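You operate a simulated robot arm through the tools that you are given. There is no shell and no other tool.

The job below is to be done with a simulated robot arm. You get a single attempt, and the scene is never put back.

TASK
Check the test griddle's watts and slide it to the stop they name.
Fine: Plug it in and set the supply dial to 230 V before the bench socket goes on; socket off before it slides. Plates get over 60 C: hands off. 1500 W or more: green stop, else red stop.

The check looks at the end state, three seconds after you hand in, the way a careful person would. Anything else that was tipped, shoved, dropped, spilled or broken makes it a failure.

THE ROBOT
A 7-joint arm with a two-finger parallel gripper, fixed in place. Base frame: the origin is on the floor under the middle of its stand, x ahead of it, y to its left, z up; the work surface is at about z = 0.82. Lengths are in m, angles in rad, forces in N, time in s.
With the tool pointing down near the work surface it reaches from about 0.3 to 0.7 m from the base axis. Its first joint turns from -1.152 to 1.152 rad. Payload 1.57 kg.
The TCP is the grasp point between the finger pads, 0.03 m short of the fingertips. In the tool frame z runs along the fingers and y along their closing line. Largest opening 0.11 m; finger width 0.024, thickness 0.012; the body of the gripper, 0.048 by 0.112 m, starts 0.078 m behind the TCP.
Orientation is told as [roll, pitch, yaw] about the base's x, y, z axes, in that order, counted from this pose: with the fingers straight down and closing along the base's y, the tool's x points along the base's -x, its y along +y and its z along -z.

THE INTERFACE
- The arm moves only by the tool play_rows. Its argument "rows" is a list that holds one entry, the list of rows, each a list of 7 numbers: the finger opening in m, from 0 to 0.11, then the shift along the tool's x, y, z in m, then the turn, a rotation vector about the tool's x, y, z in rad. In form: [[[claw, dx, dy, dz, wx, wy, wz], ...]]. A call has 1 to 20 rows; each row shifts and turns the commanded pose from where the row before left it, along the tool's axes as they then stand. A row lasts 0.2 s, in which the tool goes at most 0.05 m and 0.15 rad; a call with a longer step from one row to the next is refused whole, and so is a gripper value outside its range. A pose out of reach is approached as far as the arm can. The call stops where the force on the tool passes 40 N (or 10 N more than at its start, if that is more) or the arm is blocked; 0.2 s more then pass. The fingers move at their own pace (about 0.108 m/s each) and stop on an object; they squeeze with about 31 N. The grip force told is the motor's: it shows also when the fingers shut on nothing. Time passes only in rows, and 0.2 s behind the last, so rows that do not move let the fingers close. It gives the time, the measured TCP pose, the force on the tool (base axes), the opening and the grip force at its end, in the units of the frame above (readings bear some noise), with the torque about the TCP (base axes, N m) and any sound that the robot's microphone picked up, and new pictures: "views" is both (left out), scene, wrist or none.
- Cameras (640 x 400 px; columns grow to the right, rows downward): "scene" is fixed at [0.1677, -0.3966, 1.3989]; the picture's right is [0.76, -0.65, 0.00], its down [-0.41, -0.47, -0.78] and it looks along [0.51, 0.59, -0.63] (base axes); focal length 276 px, centre (320, 200). "wrist" rides on the gripper at [0.07, 0.016, -0.141] in the tool frame; the picture's right is [-0.23, 0.97, 0.00], its down [-0.85, -0.20, -0.48] and it looks along [-0.47, -0.11, 0.88] (tool axes); focal length 222 px, centre (320, 200). There is no depth. A picture from a camera that has moved, and an enlarged one, comes with that camera's place and axes in the base frame and with its lens.
- inspect(camera, box): a new picture of the part [left, top, right, bottom] of that camera's present view, enlarged. The clock stands still meanwhile.
- finish_job(): hands the job in; it is judged then, once.

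Nothing tells you positions but the pictures and the camera data. Unless the task says otherwise, let go and move clear before handing in.

The tools are called after "Emit:" by a JSON object that holds its "op" and its "data". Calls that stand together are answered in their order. play_rows: Moves the arm, as the interface text tells. Its arguments: {"type":"object","properties":{"rows":{"type":"array","items":{"type":"array","items":{"type":"array","items":{"type":"number"}}}},"views":{"type":"string","enum":["both","scene","wrist","none"]}},"required":["rows"]} The other tools are called the same way: inspect (camera, box) takes an enlarged picture of a part of a camera's view; finish_job () hands the job in.

At the start:

```text
time: 0.0
ee_pos: [0.4688, 0.1223, 1.1466]
tcp_rot: [0.0, 0.0, -0.001]
wrist_force: [0.7, 0.1, -0.4]
ft_torque: [-0.02, 0.03, 0.0]
width: 0.1101
gripper_force: 0.1
```

scene: 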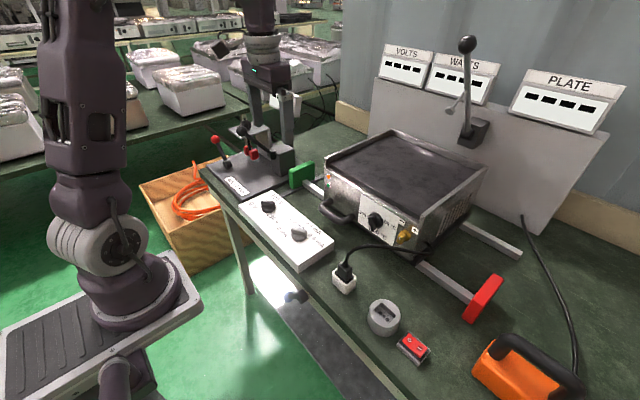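
wrist: 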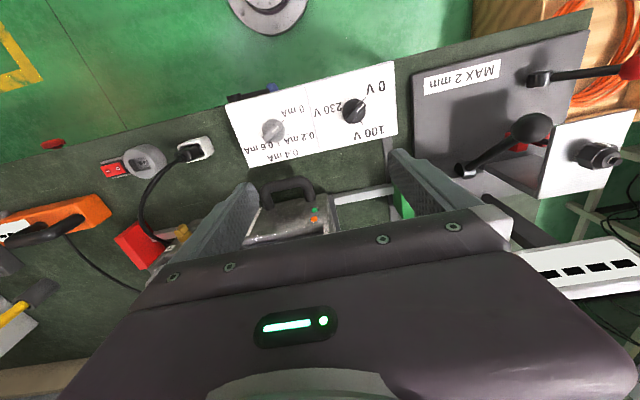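

I see a bench with a griddle on rails between a green stop and a red stop, a supply box with two dials, a black plug in a white holder, a grey socket, a red rocker switch and three displays. I'll look closer before I move anything.

Emit:
{"op": "inspect", "data": {"camera": "scene", "box": [230, 180, 350, 280]}}

Emit:
{"op": "inspect", "data": {"camera": "scene", "box": [310, 240, 450, 370]}}

Emit:
{"op": "inspect", "data": {"camera": "scene", "box": [290, 120, 520, 330]}}

Emit:
{"op": "inspect", "data": {"camera": "scene", "box": [370, 30, 630, 150]}}

Emit:
{"op": "inspect", "data": {"camera": "wrist", "box": [220, 60, 400, 170]}}

Emit:
{"op": "inspect", "data": {"camera": "wrist", "box": [80, 120, 260, 270]}}

```text
4.00 times, centred on (290, 230) of scene
camera zoom: at [0.1677, -0.3966, 1.3989], right [0.76, -0.65, 0.0], down [-0.41, -0.47, -0.78], along [0.51, 0.59, -0.63], focal length 1105 px, centre (440, 80)
```

zoom: 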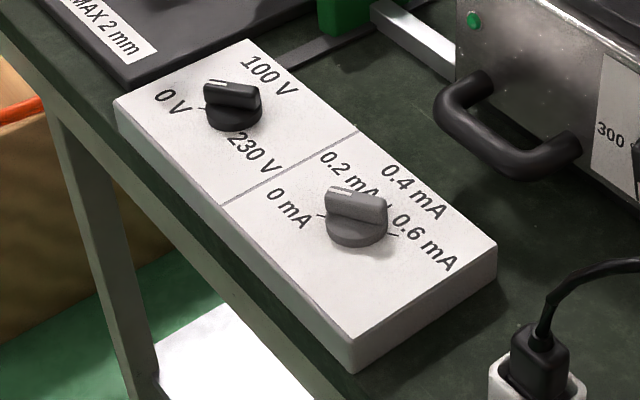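

```text
3.08 times, centred on (380, 305) of scene
camera zoom: at [0.1677, -0.3966, 1.3989], right [0.76, -0.65, 0.0], down [-0.41, -0.47, -0.78], along [0.51, 0.59, -0.63], focal length 850 px, centre (135, -123)
```

zoom: 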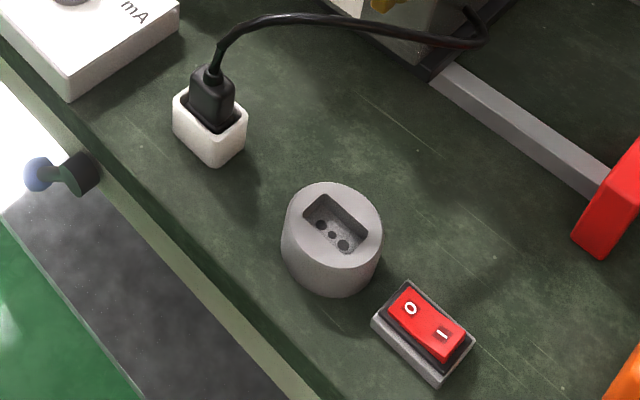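

```text
1.90 times, centred on (405, 225) of scene
camera zoom: at [0.1677, -0.3966, 1.3989], right [0.76, -0.65, 0.0], down [-0.41, -0.47, -0.78], along [0.51, 0.59, -0.63], focal length 526 px, centre (158, 152)
```

zoom: 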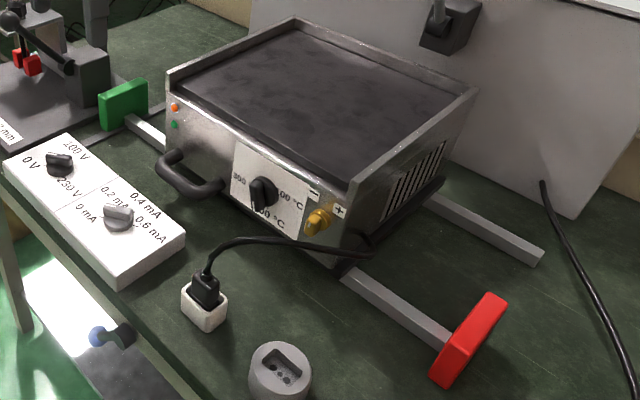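

```text
2.46 times, centred on (500, 90) of scene
camera zoom: at [0.1677, -0.3966, 1.3989], right [0.76, -0.65, 0.0], down [-0.41, -0.47, -0.78], along [0.51, 0.59, -0.63], focal length 680 px, centre (-123, 471)
```

zoom: 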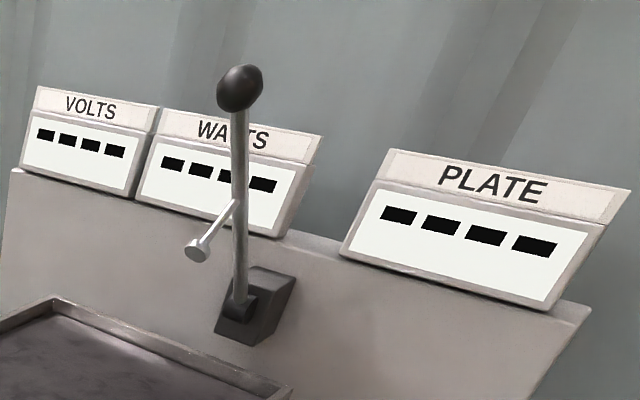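

```text
3.56 times, centred on (310, 115) of wrist
camera zoom: at [0.3999, 0.1396, 1.2899], right [0.23, 0.97, 0.0], down [0.85, -0.2, 0.48], along [0.47, -0.11, -0.88], focal length 790 px, centre (356, 502)
```

zoom: 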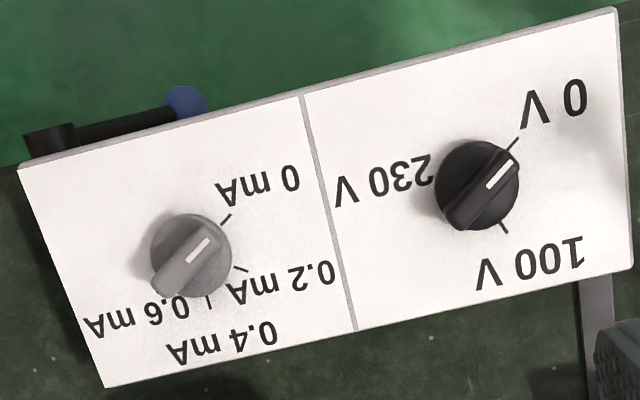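

```text
2.67 times, centred on (170, 195) of wrist
camera zoom: at [0.3999, 0.1396, 1.2899], right [0.23, 0.97, 0.0], down [0.85, -0.2, 0.48], along [0.47, -0.11, -0.88], focal length 592 px, centre (720, 213)
```

zoom: 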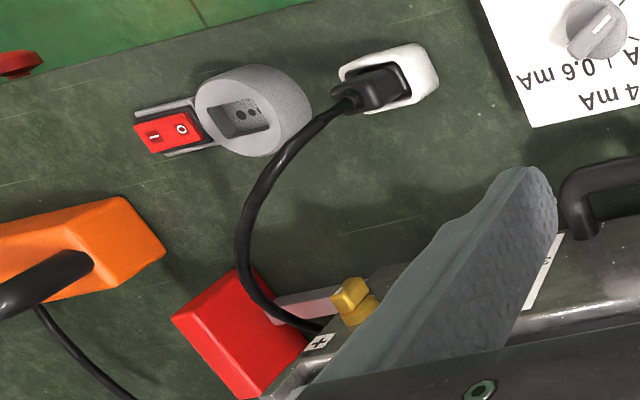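

I put the plug at about (0.467, -0.133), with its top near z 0.896, and the socket at about (0.464, -0.258). The rails run along y at x of about 0.65. I'll move the wrist camera over the plug and socket area for a closer look.

Emit:
{"op": "play_rows", "data": {"rows": [[[0.11, 0.008, -0.04, 0.008, 0, 0, 0], [0.11, 0.008, -0.04, 0.008, 0, 0, 0], [0.11, 0.008, -0.04, 0.008, 0, 0, 0], [0.11, 0.008, -0.04, 0.008, 0, 0, 0], [0.11, 0.008, -0.04, 0.008, 0, 0, 0], [0.11, 0.008, -0.04, 0.008, 0, 0, 0], [0.11, 0.008, -0.04, 0.008, 0, 0, 0], [0.11, 0, 0, 0, 0, 0, 0]]]}}

```text
time: 1.8
ee_pos: [0.4111, -0.1578, 1.0908]
tcp_rot: [0.001, 0.001, 0.0]
wrist_force: [-0.7, 1.1, 0.0]
ft_torque: [0.01, -0.05, 0.01]
width: 0.1099
gripper_force: 0.1
camera wrist: at [0.3414, -0.1409, 1.2329], right [0.23, 0.97, 0.0], down [0.85, -0.2, 0.48], along [0.47, -0.11, -0.88], focal length 222 px, centre (320, 200)
```

scene: 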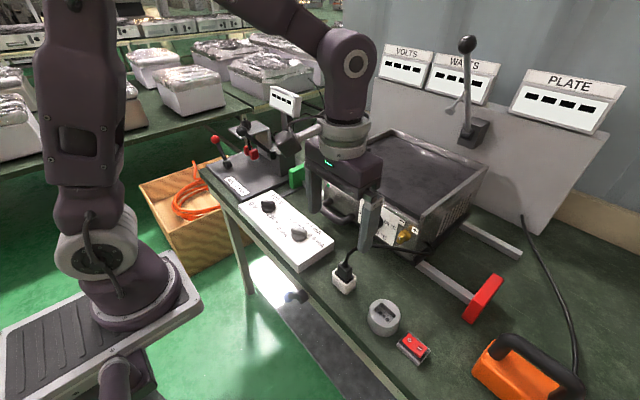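
wrist: 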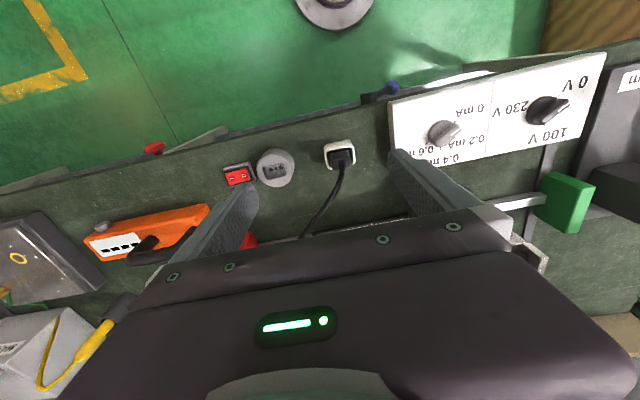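

Now I can see the plug and socket from above. I'll zoom in on them for positions and angles.

Emit:
{"op": "inspect", "data": {"camera": "wrist", "box": [210, 125, 370, 225]}}

Emit:
{"op": "inspect", "data": {"camera": "wrist", "box": [310, 130, 370, 180]}}

Emit:
{"op": "inspect", "data": {"camera": "wrist", "box": [220, 140, 300, 195]}}

Emit:
{"op": "inspect", "data": {"camera": "wrist", "box": [390, 50, 640, 200]}}

Emit:
{"op": "inspect", "data": {"camera": "wrist", "box": [0, 190, 220, 390]}}

Emit:
{"op": "inspect", "data": {"camera": "scene", "box": [325, 240, 385, 300]}}

```text
4.00 times, centred on (290, 175) of wrist
camera zoom: at [0.3414, -0.1409, 1.2329], right [0.23, 0.97, 0.0], down [0.85, -0.2, 0.48], along [0.47, -0.11, -0.88], focal length 888 px, centre (440, 300)
```

zoom: 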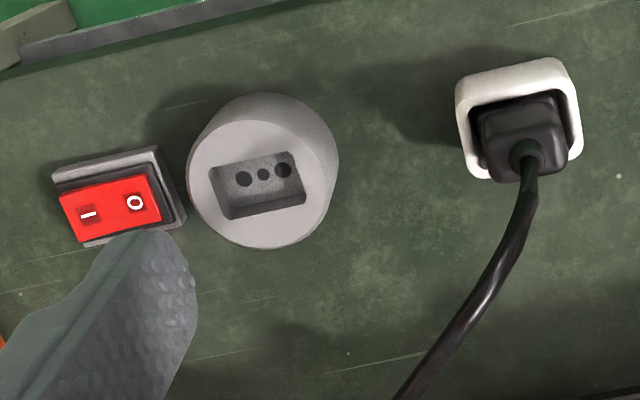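

```text
8.00 times, centred on (340, 155) of wrist
camera zoom: at [0.3414, -0.1409, 1.2329], right [0.23, 0.97, 0.0], down [0.85, -0.2, 0.48], along [0.47, -0.11, -0.88], focal length 1777 px, centre (160, 560)
```

zoom: 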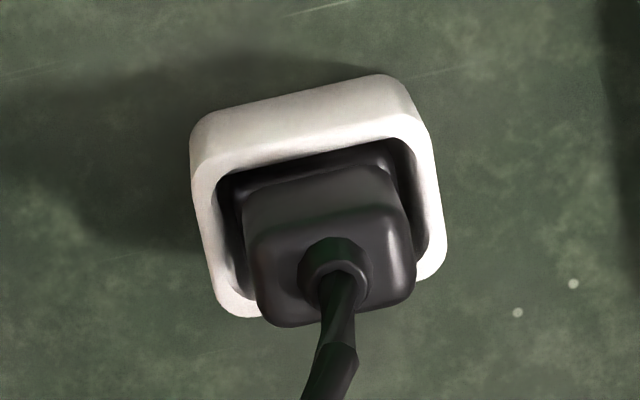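

```text
7.27 times, centred on (260, 168) of wrist
camera zoom: at [0.3414, -0.1409, 1.2329], right [0.23, 0.97, 0.0], down [0.85, -0.2, 0.48], along [0.47, -0.11, -0.88], focal length 1615 px, centre (756, 436)
```

zoom: 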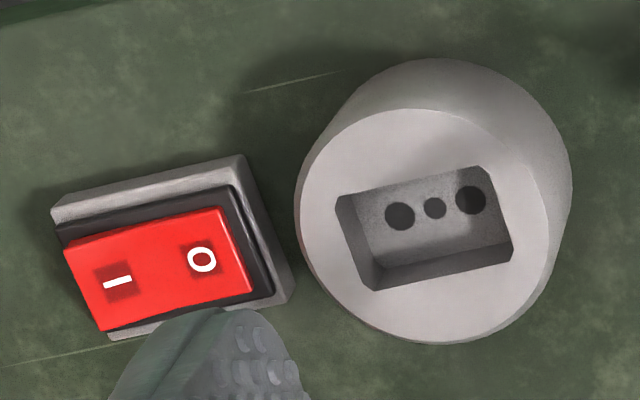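

```text
2.56 times, centred on (515, 125) of wrist
camera zoom: at [0.3414, -0.1409, 1.2329], right [0.23, 0.97, 0.0], down [0.85, -0.2, 0.48], along [0.47, -0.11, -0.88], focal length 569 px, centre (-179, 392)
```

zoom: 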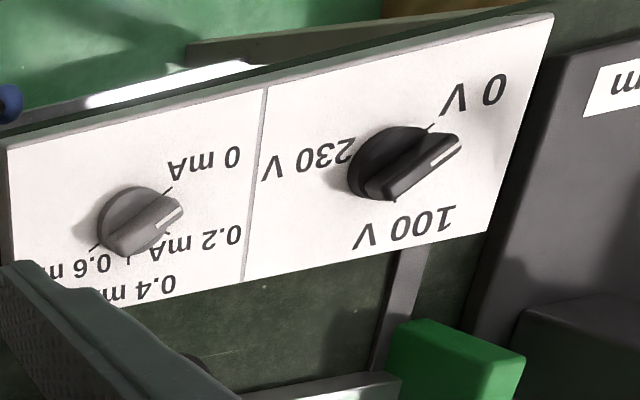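

```text
2.00 times, centred on (110, 290) of wrist
camera zoom: at [0.3414, -0.1409, 1.2329], right [0.23, 0.97, 0.0], down [0.85, -0.2, 0.48], along [0.47, -0.11, -0.88], focal length 444 px, centre (740, 20)
```

zoom: 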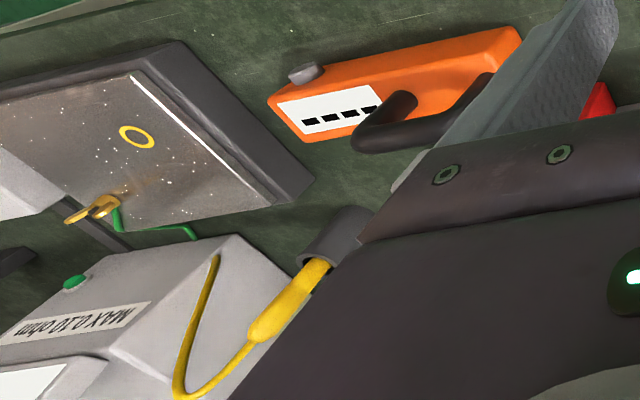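

```text
6.67 times, centred on (355, 270) of scene
camera zoom: at [0.1676, -0.3966, 1.3989], right [0.76, -0.65, 0.0], down [-0.41, -0.47, -0.78], along [0.51, 0.59, -0.63], focal length 1842 px, centre (87, -267)
```

zoom: 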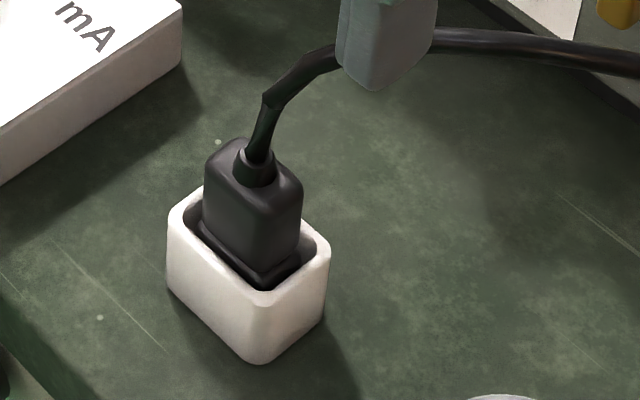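

The socket recess centre works out at about (0.469, -0.255, 0.850) and the plug holder at about (0.470, -0.134, 0.850), both aligned with the base axes. I'll hover above the plug with the fingers partly open and check again.

Emit:
{"op": "play_rows", "data": {"rows": [[[0.07, -0.014, 0.006, 0.02, 0, 0, 0], [0.07, -0.014, 0.006, 0.025, 0, 0, 0], [0.07, -0.014, 0.006, 0.025, 0, 0, 0], [0.07, -0.014, 0.006, 0.03, 0, 0, 0], [0.07, 0, 0, 0, 0, 0, 0]]]}}

Emit:
{"op": "inspect", "data": {"camera": "wrist", "box": [230, 120, 390, 220]}}

Emit:
{"op": "inspect", "data": {"camera": "scene", "box": [310, 200, 430, 350]}}

```text
time: 3.0
ee_pos: [0.4672, -0.1331, 0.9898]
tcp_rot: [0.001, 0.0, 0.0]
wrist_force: [-0.8, -0.3, 0.1]
ft_torque: [0.0, 0.01, 0.0]
width: 0.0701
gripper_force: 0.0
camera wrist: at [0.398, -0.116, 1.1323], right [0.23, 0.97, 0.0], down [0.85, -0.2, 0.48], along [0.47, -0.11, -0.88], focal length 222 px, centre (320, 200)
```

scene: 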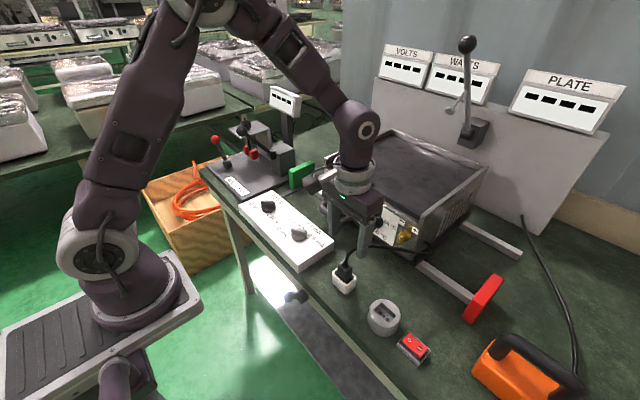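
wrist: 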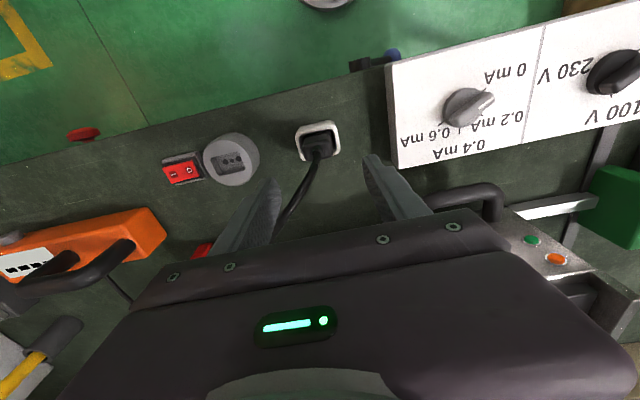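

```text
4.00 times, centred on (310, 170) of wrist
camera zoom: at [0.398, -0.116, 1.1323], right [0.23, 0.97, 0.0], down [0.85, -0.2, 0.48], along [0.47, -0.11, -0.88], focal length 888 px, centre (360, 320)
```

zoom: 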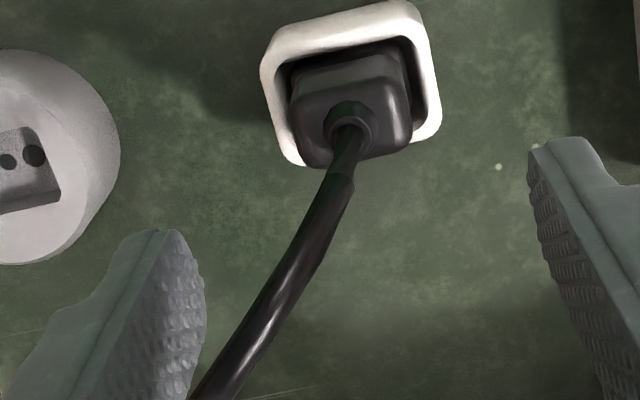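

```text
2.67 times, centred on (370, 275) of scene
camera zoom: at [0.1677, -0.3966, 1.3989], right [0.76, -0.65, 0.0], down [-0.41, -0.47, -0.78], along [0.51, 0.59, -0.63], focal length 737 px, centre (187, 0)
```

zoom: 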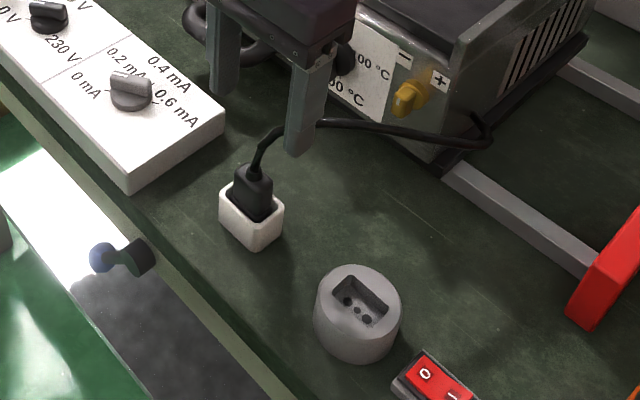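

The fingers straddle the plug along y and the cable leaves towards +x between them. I'll go down until the tips are just above the holder rim, then close on the plug body.

Emit:
{"op": "play_rows", "data": {"rows": [[[0.07, 0, 0, 0.04, 0, 0, 0], [0.07, 0, 0, 0.035, 0, 0, 0], [0.07, 0, 0, 0.023, 0, 0, 0], [0.07, 0, 0, 0, 0, 0, 0]]]}}

Emit:
{"op": "inspect", "data": {"camera": "scene", "box": [310, 220, 410, 320]}}

Emit:
{"op": "inspect", "data": {"camera": "wrist", "box": [200, 100, 420, 250]}}

```text
time: 4.0
ee_pos: [0.4687, -0.1319, 0.8917]
tcp_rot: [0.001, -0.001, 0.0]
wrist_force: [-0.7, 1.5, 0.2]
ft_torque: [0.01, 0.01, -0.02]
width: 0.0697
gripper_force: 0.1
camera wrist: at [0.3994, -0.1153, 1.0347], right [0.23, 0.97, 0.0], down [0.85, -0.2, 0.48], along [0.47, -0.11, -0.88], focal length 222 px, centre (320, 200)
```

scene: 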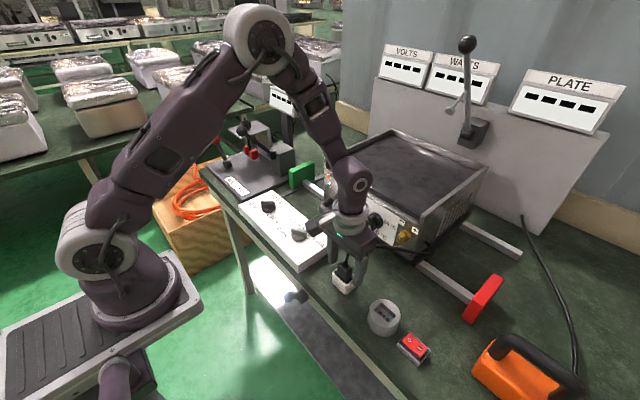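
wrist: 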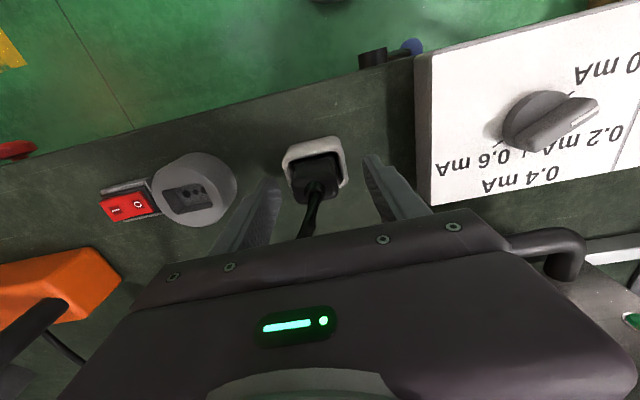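

```text
4.00 times, centred on (360, 270) of scene
camera zoom: at [0.1677, -0.3966, 1.3989], right [0.76, -0.65, 0.0], down [-0.41, -0.47, -0.78], along [0.51, 0.59, -0.63], focal length 1105 px, centre (160, -80)
```

zoom: 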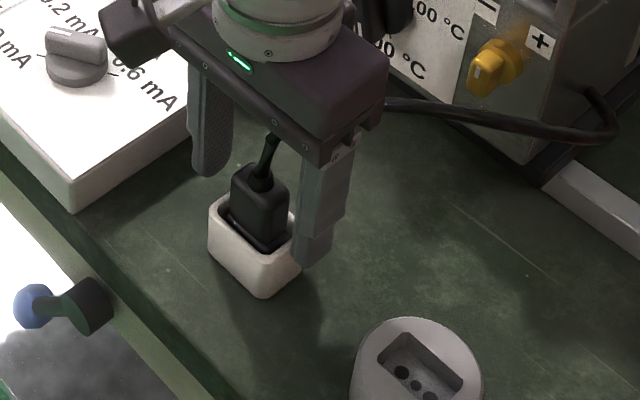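

```text
2.67 times, centred on (310, 175) of wrist
camera zoom: at [0.3994, -0.1153, 1.0347], right [0.23, 0.97, 0.0], down [0.85, -0.2, 0.48], along [0.47, -0.11, -0.88], focal length 592 px, centre (347, 267)
```

zoom: 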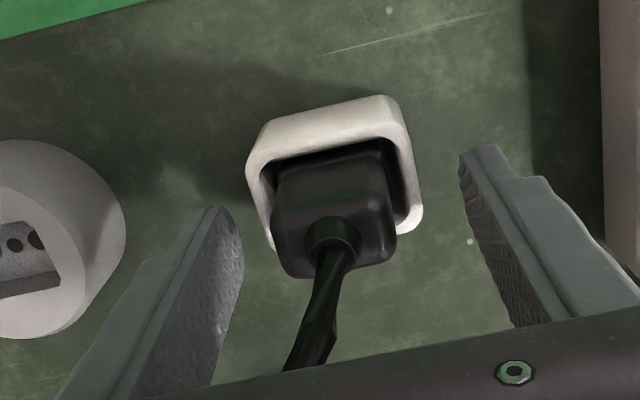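

The finger tips are about 12 mm above the rim and lie either side of the plug. I'm closing the grip now.

Emit:
{"op": "play_rows", "data": {"rows": [[[0.04, 0, -0.001, 0, 0, 0, 0], [0.0, 0, 0, 0, 0, 0, 0], [0.0, 0, 0, 0, 0, 0, 0], [0.0, 0, 0, 0, 0, 0, 0]]]}}

Emit:
{"op": "inspect", "data": {"camera": "scene", "box": [310, 220, 410, 320]}}

Emit:
{"op": "inspect", "data": {"camera": "wrist", "box": [200, 100, 420, 250]}}

```text
time: 5.0
ee_pos: [0.4691, -0.1338, 0.8932]
tcp_rot: [0.0, 0.002, -0.001]
wrist_force: [-0.2, 0.7, -0.4]
ft_torque: [0.03, -0.02, 0.02]
width: 0.0323
gripper_force: 30.9
camera wrist: at [0.3993, -0.1165, 1.0356], right [0.23, 0.97, 0.0], down [0.85, -0.2, 0.48], along [0.47, -0.11, -0.88], focal length 222 px, centre (320, 200)
```

scene: 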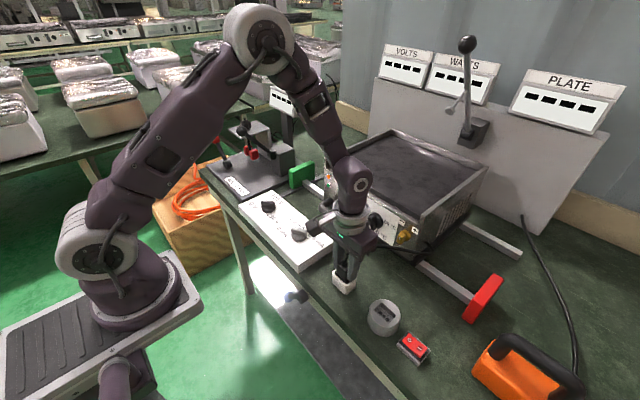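
wrist: 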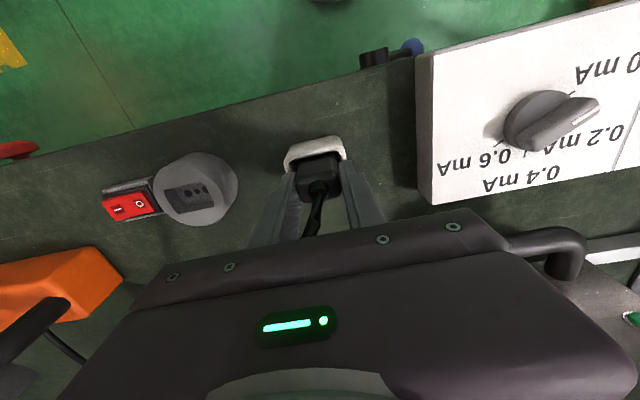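

```text
4.00 times, centred on (360, 270) of scene
camera zoom: at [0.1677, -0.3966, 1.3988], right [0.76, -0.65, 0.0], down [-0.41, -0.47, -0.78], along [0.51, 0.59, -0.63], focal length 1105 px, centre (160, -80)
```

zoom: 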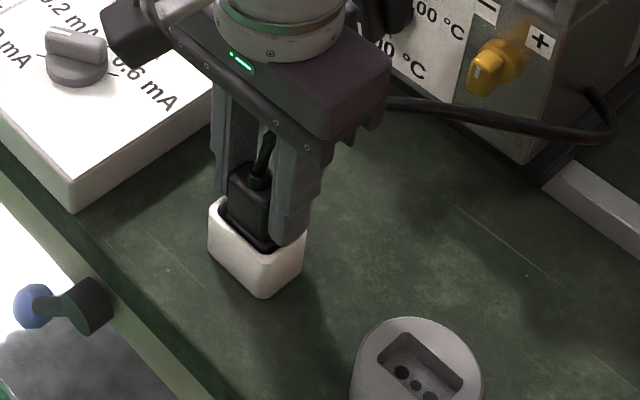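

```text
2.67 times, centred on (310, 175) of wrist
camera zoom: at [0.3993, -0.1165, 1.0356], right [0.23, 0.97, 0.0], down [0.85, -0.2, 0.48], along [0.47, -0.11, -0.88], focal length 592 px, centre (347, 267)
```

zoom: 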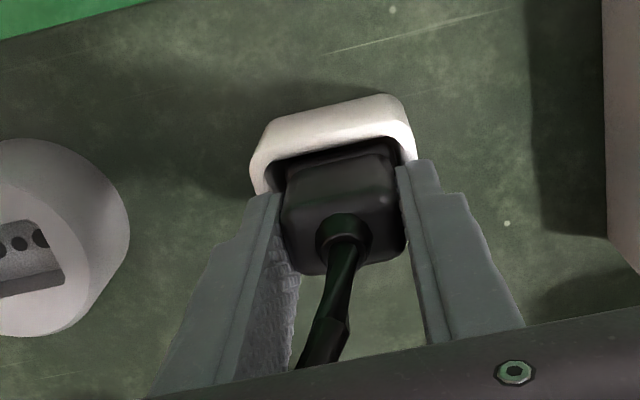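

The plug is held at 32 mm wide. I'll lift it straight up out of the holder and check that it's clear.

Emit:
{"op": "play_rows", "data": {"rows": [[[0.0, 0, 0, -0.01, 0, 0, 0], [0.0, 0, 0, -0.02, 0, 0, 0], [0.0, 0, 0, -0.03, 0, 0, 0], [0.0, 0, 0, 0, 0, 0, 0]]]}}

Emit:
{"op": "inspect", "data": {"camera": "scene", "box": [310, 200, 410, 320]}}

Emit:
{"op": "inspect", "data": {"camera": "wrist", "box": [200, 100, 420, 250]}}

```text
time: 6.0
ee_pos: [0.4676, -0.1339, 0.9527]
tcp_rot: [0.0, 0.0, 0.0]
wrist_force: [0.1, -1.4, -1.7]
ft_torque: [-0.03, 0.0, -0.02]
width: 0.0319
gripper_force: 31.1
camera wrist: at [0.3991, -0.1173, 1.0965], right [0.23, 0.97, 0.0], down [0.86, -0.2, 0.48], along [0.47, -0.11, -0.88], focal length 222 px, centre (320, 200)
```

scene: 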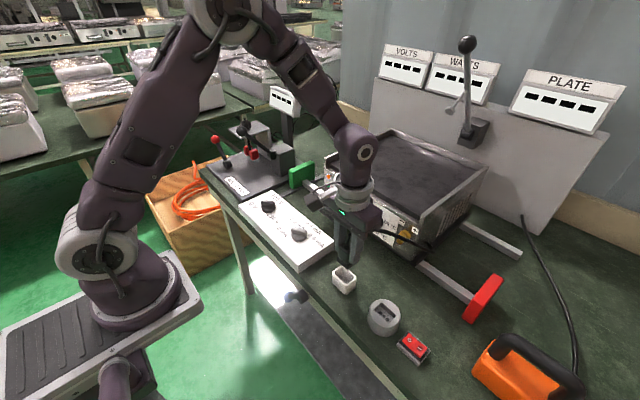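
wrist: 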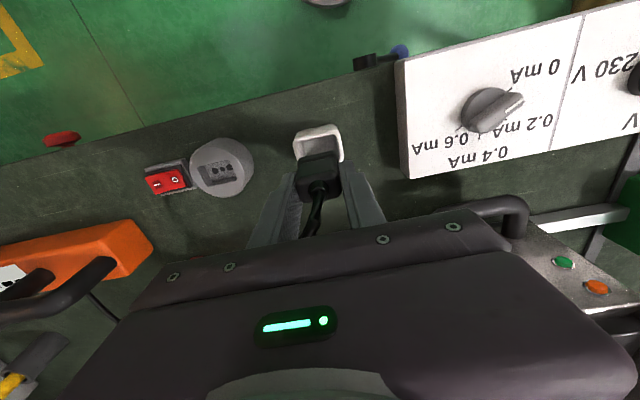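

```text
3.33 times, centred on (360, 260) of scene
camera zoom: at [0.1677, -0.3966, 1.3989], right [0.76, -0.65, 0.0], down [-0.41, -0.47, -0.78], along [0.51, 0.59, -0.63], focal length 921 px, centre (187, 0)
```

zoom: 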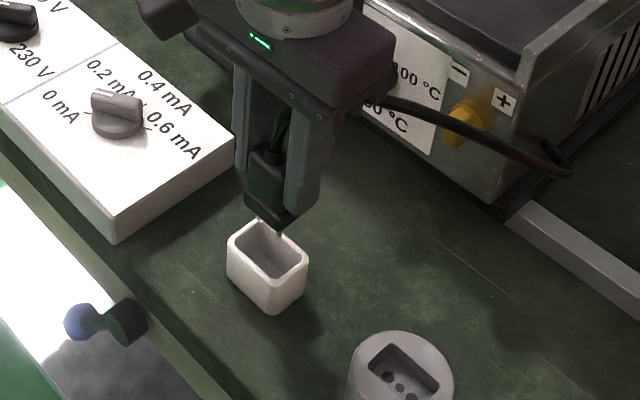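

```text
2.67 times, centred on (310, 175) of wrist
camera zoom: at [0.3991, -0.1173, 1.0965], right [0.23, 0.97, 0.0], down [0.86, -0.2, 0.48], along [0.47, -0.11, -0.88], focal length 592 px, centre (347, 267)
```

zoom: 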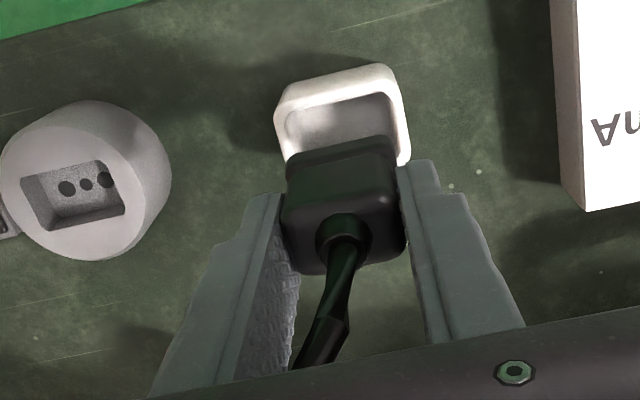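

The plug is free and its pins are visible underneath. I'll carry it across to above the socket.

Emit:
{"op": "play_rows", "data": {"rows": [[[0.0, 0, -0.02, 0, 0, 0, 0], [0.0, 0, -0.03, 0, 0, 0, 0], [0.0, 0, -0.035, 0, 0, 0, 0], [0.0, 0, -0.036, 0, 0, 0, 0], [0.0, 0, 0, 0, 0, 0, 0]]]}}

Emit:
{"op": "inspect", "data": {"camera": "scene", "box": [340, 240, 440, 350]}}

Emit:
{"op": "inspect", "data": {"camera": "wrist", "box": [220, 110, 400, 230]}}

```text
time: 7.2
ee_pos: [0.4692, -0.255, 0.95]
tcp_rot: [0.0, 0.001, -0.001]
wrist_force: [-0.7, 0.3, -0.6]
ft_torque: [0.02, -0.01, 0.0]
width: 0.0323
gripper_force: 30.9
camera wrist: at [0.4008, -0.2393, 1.0938], right [0.23, 0.97, 0.0], down [0.86, -0.2, 0.48], along [0.47, -0.11, -0.88], focal length 222 px, centre (320, 200)
```

scene: 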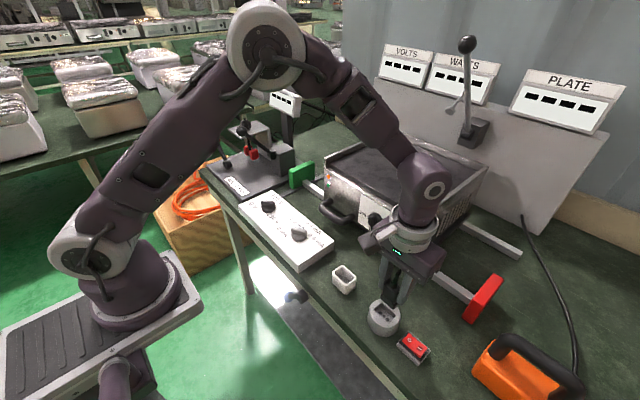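
wrist: 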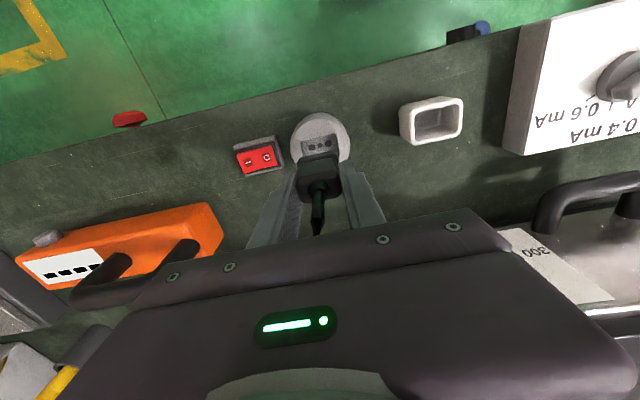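

```text
3.64 times, centred on (390, 295) of scene
camera zoom: at [0.1676, -0.3966, 1.3988], right [0.76, -0.65, 0.0], down [-0.41, -0.47, -0.78], along [0.51, 0.59, -0.63], focal length 1005 px, centre (66, -146)
```

zoom: 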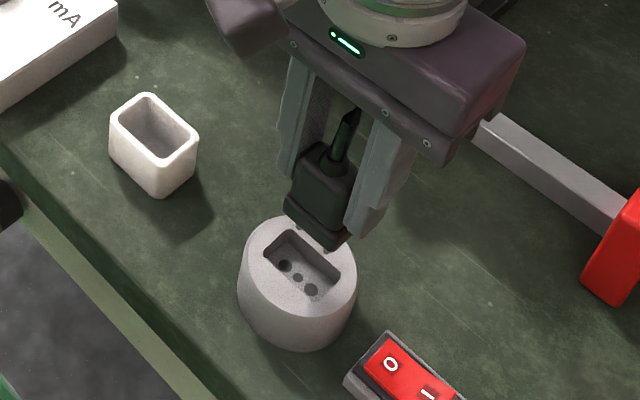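

```text
3.33 times, centred on (310, 170) of wrist
camera zoom: at [0.4008, -0.2393, 1.0938], right [0.23, 0.97, 0.0], down [0.86, -0.2, 0.48], along [0.47, -0.11, -0.88], focal length 740 px, centre (353, 300)
```

zoom: 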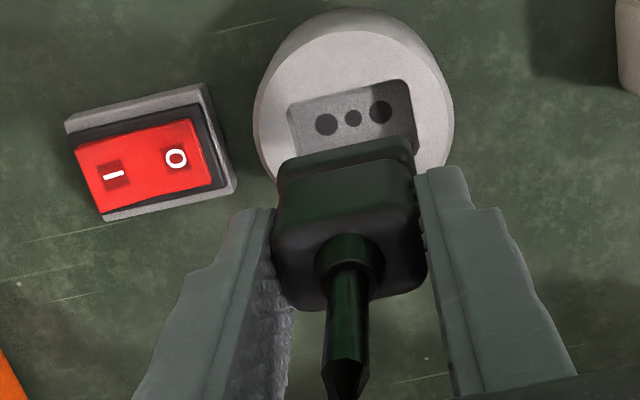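

I'm above the socket now. I'll zoom in further to line the plug flange up with the recess.

Emit:
{"op": "inspect", "data": {"camera": "wrist", "box": [285, 105, 365, 185]}}

Emit:
{"op": "inspect", "data": {"camera": "scene", "box": [360, 265, 410, 335]}}

```text
5.00 times, centred on (325, 145) of wrist
camera zoom: at [0.4008, -0.2393, 1.0938], right [0.23, 0.97, 0.0], down [0.86, -0.2, 0.48], along [0.47, -0.11, -0.88], focal length 1111 px, centre (295, 475)
```

zoom: 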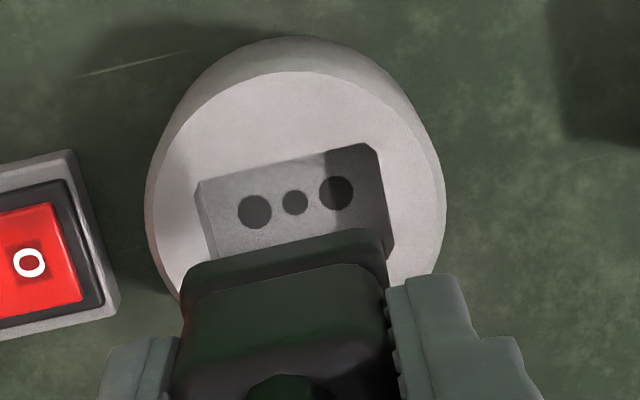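

```text
5.71 times, centred on (385, 300) of scene
camera zoom: at [0.1676, -0.3966, 1.3988], right [0.76, -0.65, 0.0], down [-0.41, -0.47, -0.78], along [0.51, 0.59, -0.63], focal length 1579 px, centre (-51, -371)
```

zoom: 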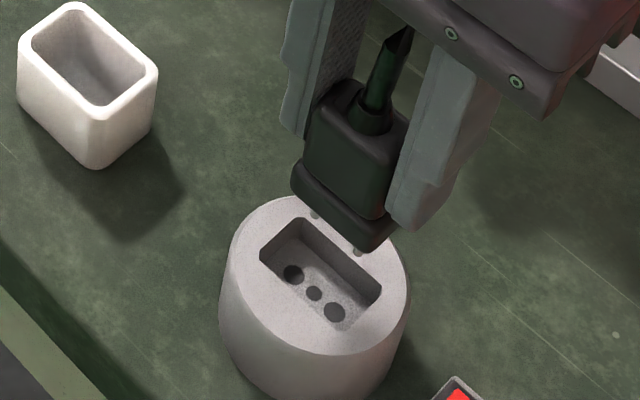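

I measure the plug as centred in y but about 2 mm too far in +x relative to the recess. I'll shift it back 2 mm, go partway down and check again.

Emit:
{"op": "play_rows", "data": {"rows": [[[0.0, 0.002, 0, 0.01, 0, 0, 0], [0.0, 0, 0, 0.012, 0, 0, 0], [0.0, 0, 0, 0.01, 0, 0, 0], [0.0, 0, 0, 0, 0, 0, 0]]]}}

Emit:
{"op": "inspect", "data": {"camera": "wrist", "box": [285, 105, 365, 185]}}

Emit:
{"op": "inspect", "data": {"camera": "scene", "box": [360, 275, 410, 335]}}

```text
time: 8.2
ee_pos: [0.4671, -0.2554, 0.9205]
tcp_rot: [0.001, 0.001, 0.0]
wrist_force: [0.3, -0.2, -0.7]
ft_torque: [0.0, 0.05, -0.01]
width: 0.0321
gripper_force: 31.1
camera wrist: at [0.398, -0.238, 1.0631], right [0.23, 0.97, 0.0], down [0.86, -0.2, 0.48], along [0.47, -0.11, -0.88], focal length 222 px, centre (320, 200)
```

scene: 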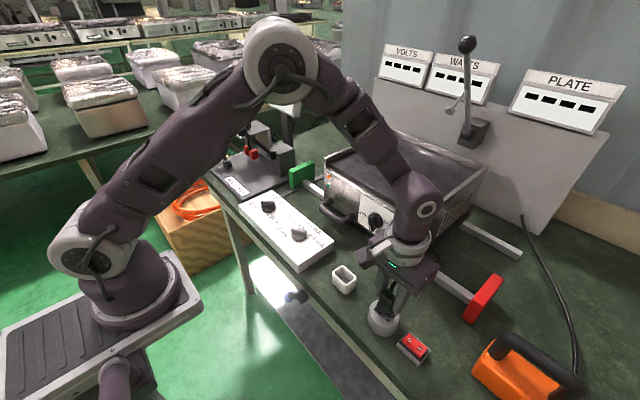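
wrist: 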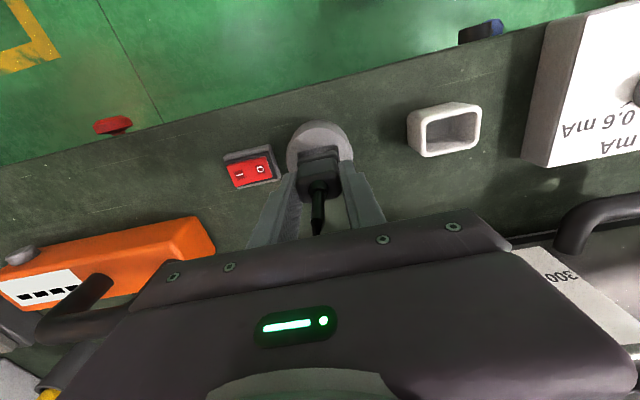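

```text
5.00 times, centred on (325, 145) of wrist
camera zoom: at [0.398, -0.238, 1.0631], right [0.23, 0.97, 0.0], down [0.86, -0.2, 0.48], along [0.47, -0.11, -0.88], focal length 1111 px, centre (295, 475)
```

zoom: 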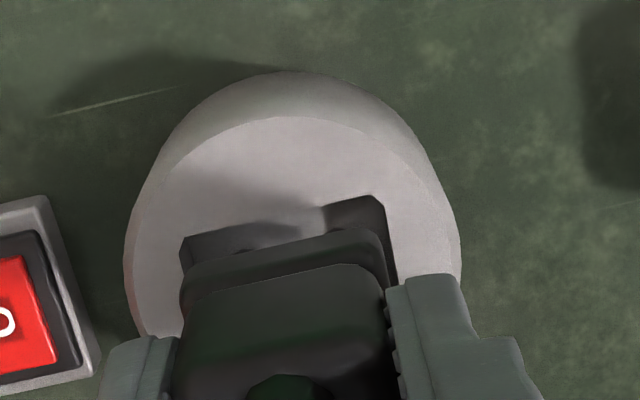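

```text
6.67 times, centred on (385, 305) of scene
camera zoom: at [0.1677, -0.3966, 1.3988], right [0.76, -0.65, 0.0], down [-0.41, -0.47, -0.78], along [0.51, 0.59, -0.63], focal length 1842 px, centre (-113, -500)
```

zoom: 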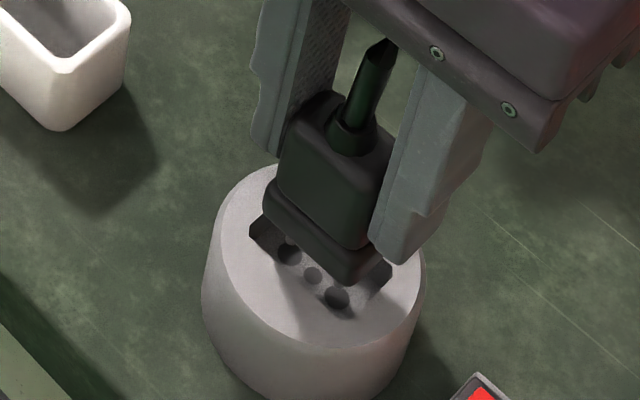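

The flange now sits within about 1 mm of centre over the recess. I'll keep lowering it gently and watch the force.

Emit:
{"op": "play_rows", "data": {"rows": [[[0.0, 0, 0, 0.005, 0, 0, 0], [0.0, 0, 0, 0.005, 0, 0, 0], [0.0, 0, 0, 0.004, 0, 0, 0], [0.0, 0, 0, 0, 0, 0, 0]]]}}

Emit:
{"op": "inspect", "data": {"camera": "wrist", "box": [285, 105, 365, 185]}}

Emit:
{"op": "inspect", "data": {"camera": "scene", "box": [360, 275, 410, 335]}}

```text
time: 9.2
ee_pos: [0.4683, -0.2561, 0.9068]
tcp_rot: [0.0, -0.001, 0.0]
wrist_force: [-0.3, -0.2, -0.5]
ft_torque: [0.04, -0.02, -0.01]
width: 0.0321
gripper_force: 30.8
camera wrist: at [0.3984, -0.2381, 1.0497], right [0.23, 0.97, 0.0], down [0.86, -0.2, 0.48], along [0.47, -0.11, -0.88], focal length 222 px, centre (320, 200)
```

scene: 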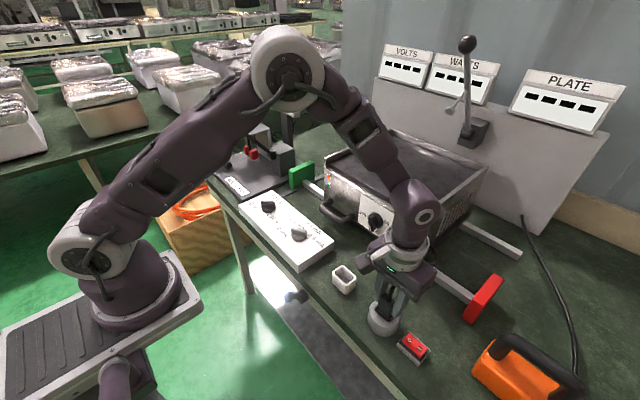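
wrist: 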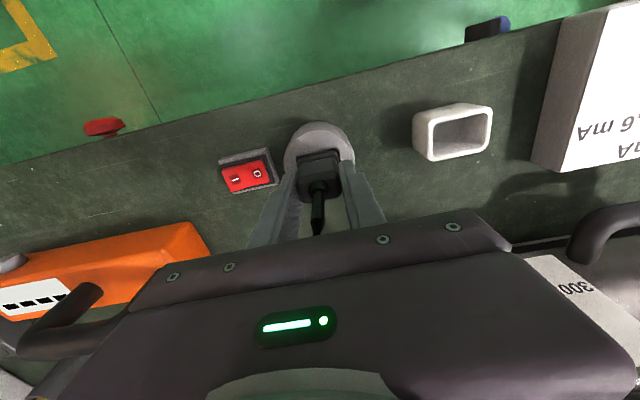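

```text
5.00 times, centred on (325, 145) of wrist
camera zoom: at [0.3984, -0.2381, 1.0497], right [0.23, 0.97, 0.0], down [0.86, -0.2, 0.48], along [0.47, -0.11, -0.88], focal length 1111 px, centre (295, 475)
```

zoom: 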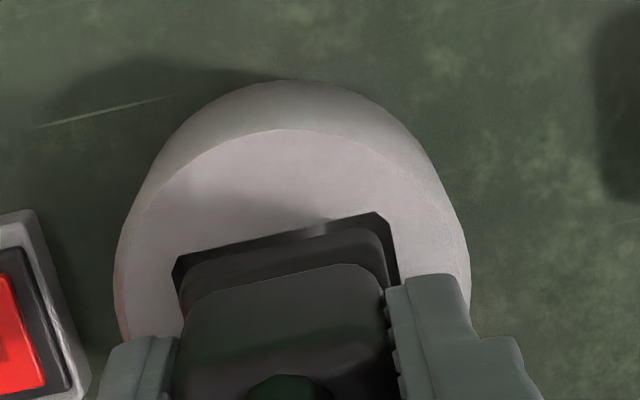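

```text
6.67 times, centred on (385, 305) of scene
camera zoom: at [0.1677, -0.3966, 1.3988], right [0.76, -0.65, 0.0], down [-0.41, -0.47, -0.78], along [0.51, 0.59, -0.63], focal length 1842 px, centre (-113, -500)
```

zoom: 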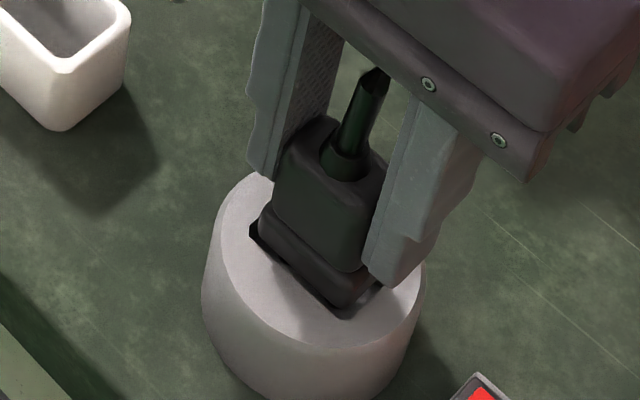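

The flange has reached the rim of the recess with even gaps and no force. I'll keep lowering.

Emit:
{"op": "play_rows", "data": {"rows": [[[0.0, 0, 0, 0.004, 0, 0, 0], [0.0, 0, 0, 0.004, 0, 0, 0], [0.0, 0, 0, 0.003, 0, 0, 0], [0.0, 0, 0, 0, 0, 0, 0]]]}}

Emit:
{"op": "inspect", "data": {"camera": "scene", "box": [360, 275, 410, 335]}}

```text
time: 10.2
ee_pos: [0.4666, -0.2541, 0.8958]
tcp_rot: [0.0, -0.001, 0.0]
wrist_force: [0.4, -0.4, -0.4]
ft_torque: [0.01, -0.01, 0.02]
width: 0.032
gripper_force: 31.0
camera wrist: at [0.3981, -0.2382, 1.0387], right [0.23, 0.97, 0.0], down [0.85, -0.2, 0.48], along [0.47, -0.11, -0.88], focal length 222 px, centre (320, 200)
```

scene: 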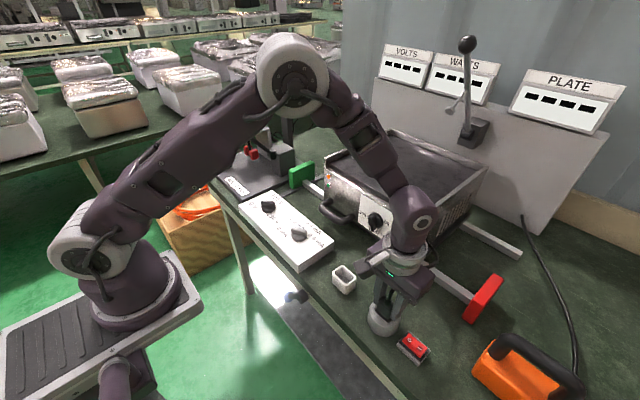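
wrist: 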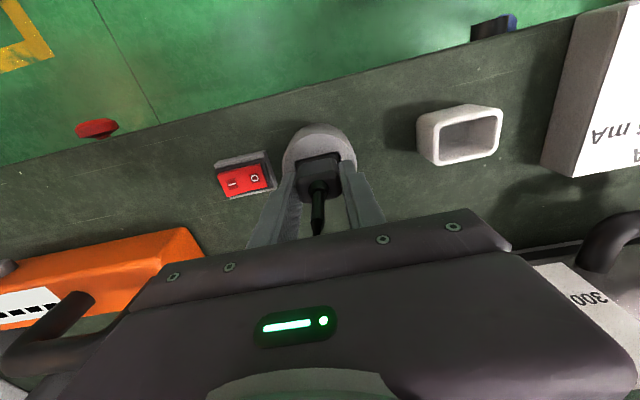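

```text
6.67 times, centred on (385, 305) of scene
camera zoom: at [0.1677, -0.3966, 1.3988], right [0.76, -0.65, 0.0], down [-0.41, -0.47, -0.78], along [0.51, 0.59, -0.63], focal length 1842 px, centre (-113, -500)
```

zoom: 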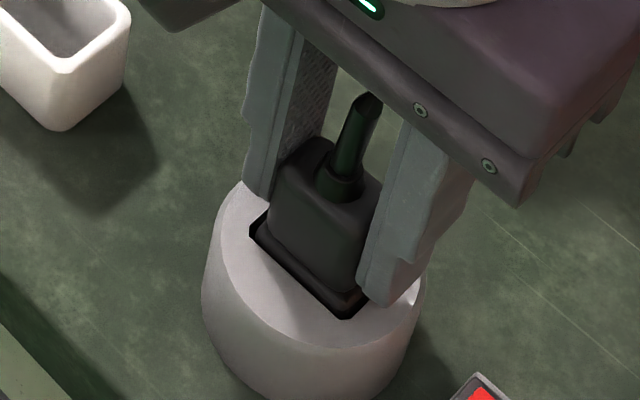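

The pins and flange are going in freely, so I'm continuing in small steps until it seats.

Emit:
{"op": "play_rows", "data": {"rows": [[[0.0, 0, 0, 0.003, 0, 0, 0], [0.0, 0, 0, 0.003, 0, 0, 0], [0.0, 0, 0, 0.002, 0, 0, 0], [0.0, 0, 0, 0, 0, 0, 0]]], "views": "none"}}

Emit:
{"op": "inspect", "data": {"camera": "scene", "box": [360, 275, 410, 335]}}

```text
time: 10.9
ee_pos: [0.4681, -0.2555, 0.8919]
tcp_rot: [-0.001, -0.002, 0.001]
wrist_force: [-1.0, 1.1, 10.0]
ft_torque: [0.07, 0.02, -0.01]
width: 0.0323
gripper_force: 30.7
stopped in row 3: the force on the tool passed its limit at 47 N (the readings are from after the stop); the commanded pose is now the measured one
```

```text
6.67 times, centred on (385, 305) of scene
camera zoom: at [0.1675, -0.3965, 1.3989], right [0.76, -0.65, 0.0], down [-0.41, -0.47, -0.78], along [0.51, 0.59, -0.63], focal length 1842 px, centre (-113, -500)
```

zoom: 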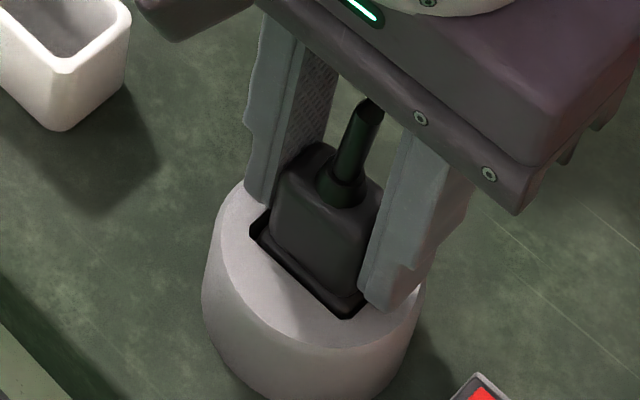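

It stopped at z = 0.892, the seated height I predicted, with the flange down in the recess. I'll release it and lift straight up.

Emit:
{"op": "play_rows", "data": {"rows": [[[0.04, 0, 0, 0, 0, 0, 0], [0.06, 0, 0, 0, 0, 0, 0], [0.06, 0, 0, -0.01, 0, 0, 0], [0.06, 0, 0, -0.03, 0, 0, 0], [0.06, 0, 0, -0.04, 0, 0, 0], [0.06, 0, 0, -0.04, 0, 0, 0], [0.06, 0, 0, 0, 0, 0, 0]]]}}

Emit:
{"op": "inspect", "data": {"camera": "scene", "box": [340, 230, 440, 370]}}

Emit:
{"op": "inspect", "data": {"camera": "wrist", "box": [200, 90, 400, 240]}}

```text
time: 12.5
ee_pos: [0.4662, -0.2571, 1.0104]
tcp_rot: [-0.002, -0.002, 0.0]
wrist_force: [-0.1, -0.1, 0.3]
ft_torque: [0.01, 0.03, 0.03]
width: 0.0601
gripper_force: 0.1
camera wrist: at [0.3971, -0.2392, 1.1533], right [0.23, 0.97, 0.0], down [0.85, -0.2, 0.48], along [0.47, -0.11, -0.88], focal length 222 px, centre (320, 200)
```

scene: 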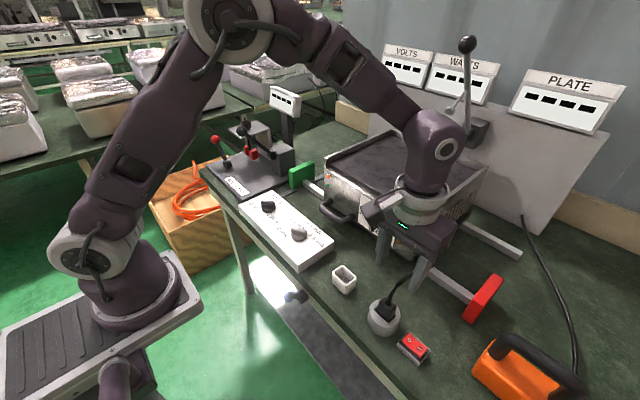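
wrist: 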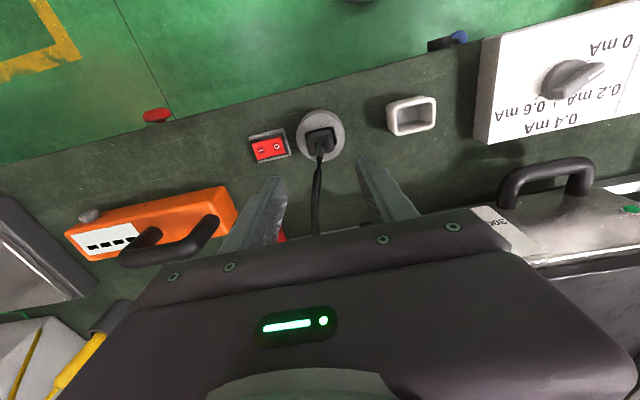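

```text
2.86 times, centred on (390, 300) of scene
camera zoom: at [0.1676, -0.3966, 1.3989], right [0.76, -0.65, 0.0], down [-0.41, -0.47, -0.78], along [0.51, 0.59, -0.63], focal length 790 px, centre (120, -86)
```

zoom: 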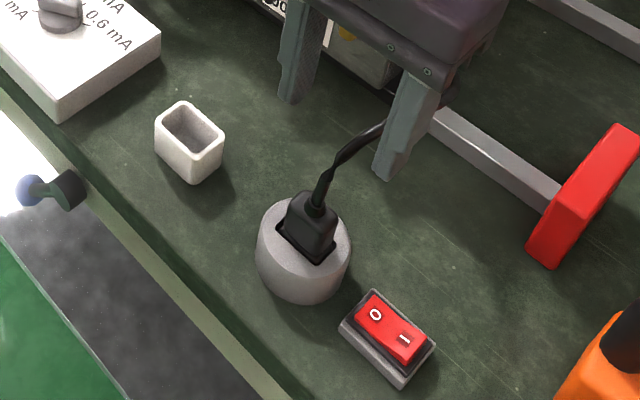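

```text
2.67 times, centred on (300, 165) of wrist
camera zoom: at [0.3971, -0.2392, 1.1533], right [0.23, 0.97, 0.0], down [0.85, -0.2, 0.48], along [0.47, -0.11, -0.88], focal length 592 px, centre (373, 293)
```

zoom: 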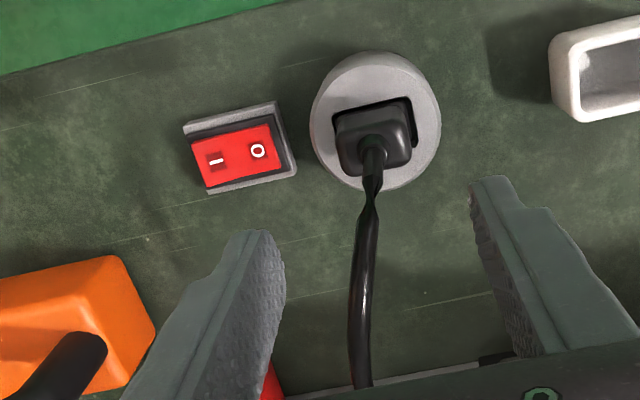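

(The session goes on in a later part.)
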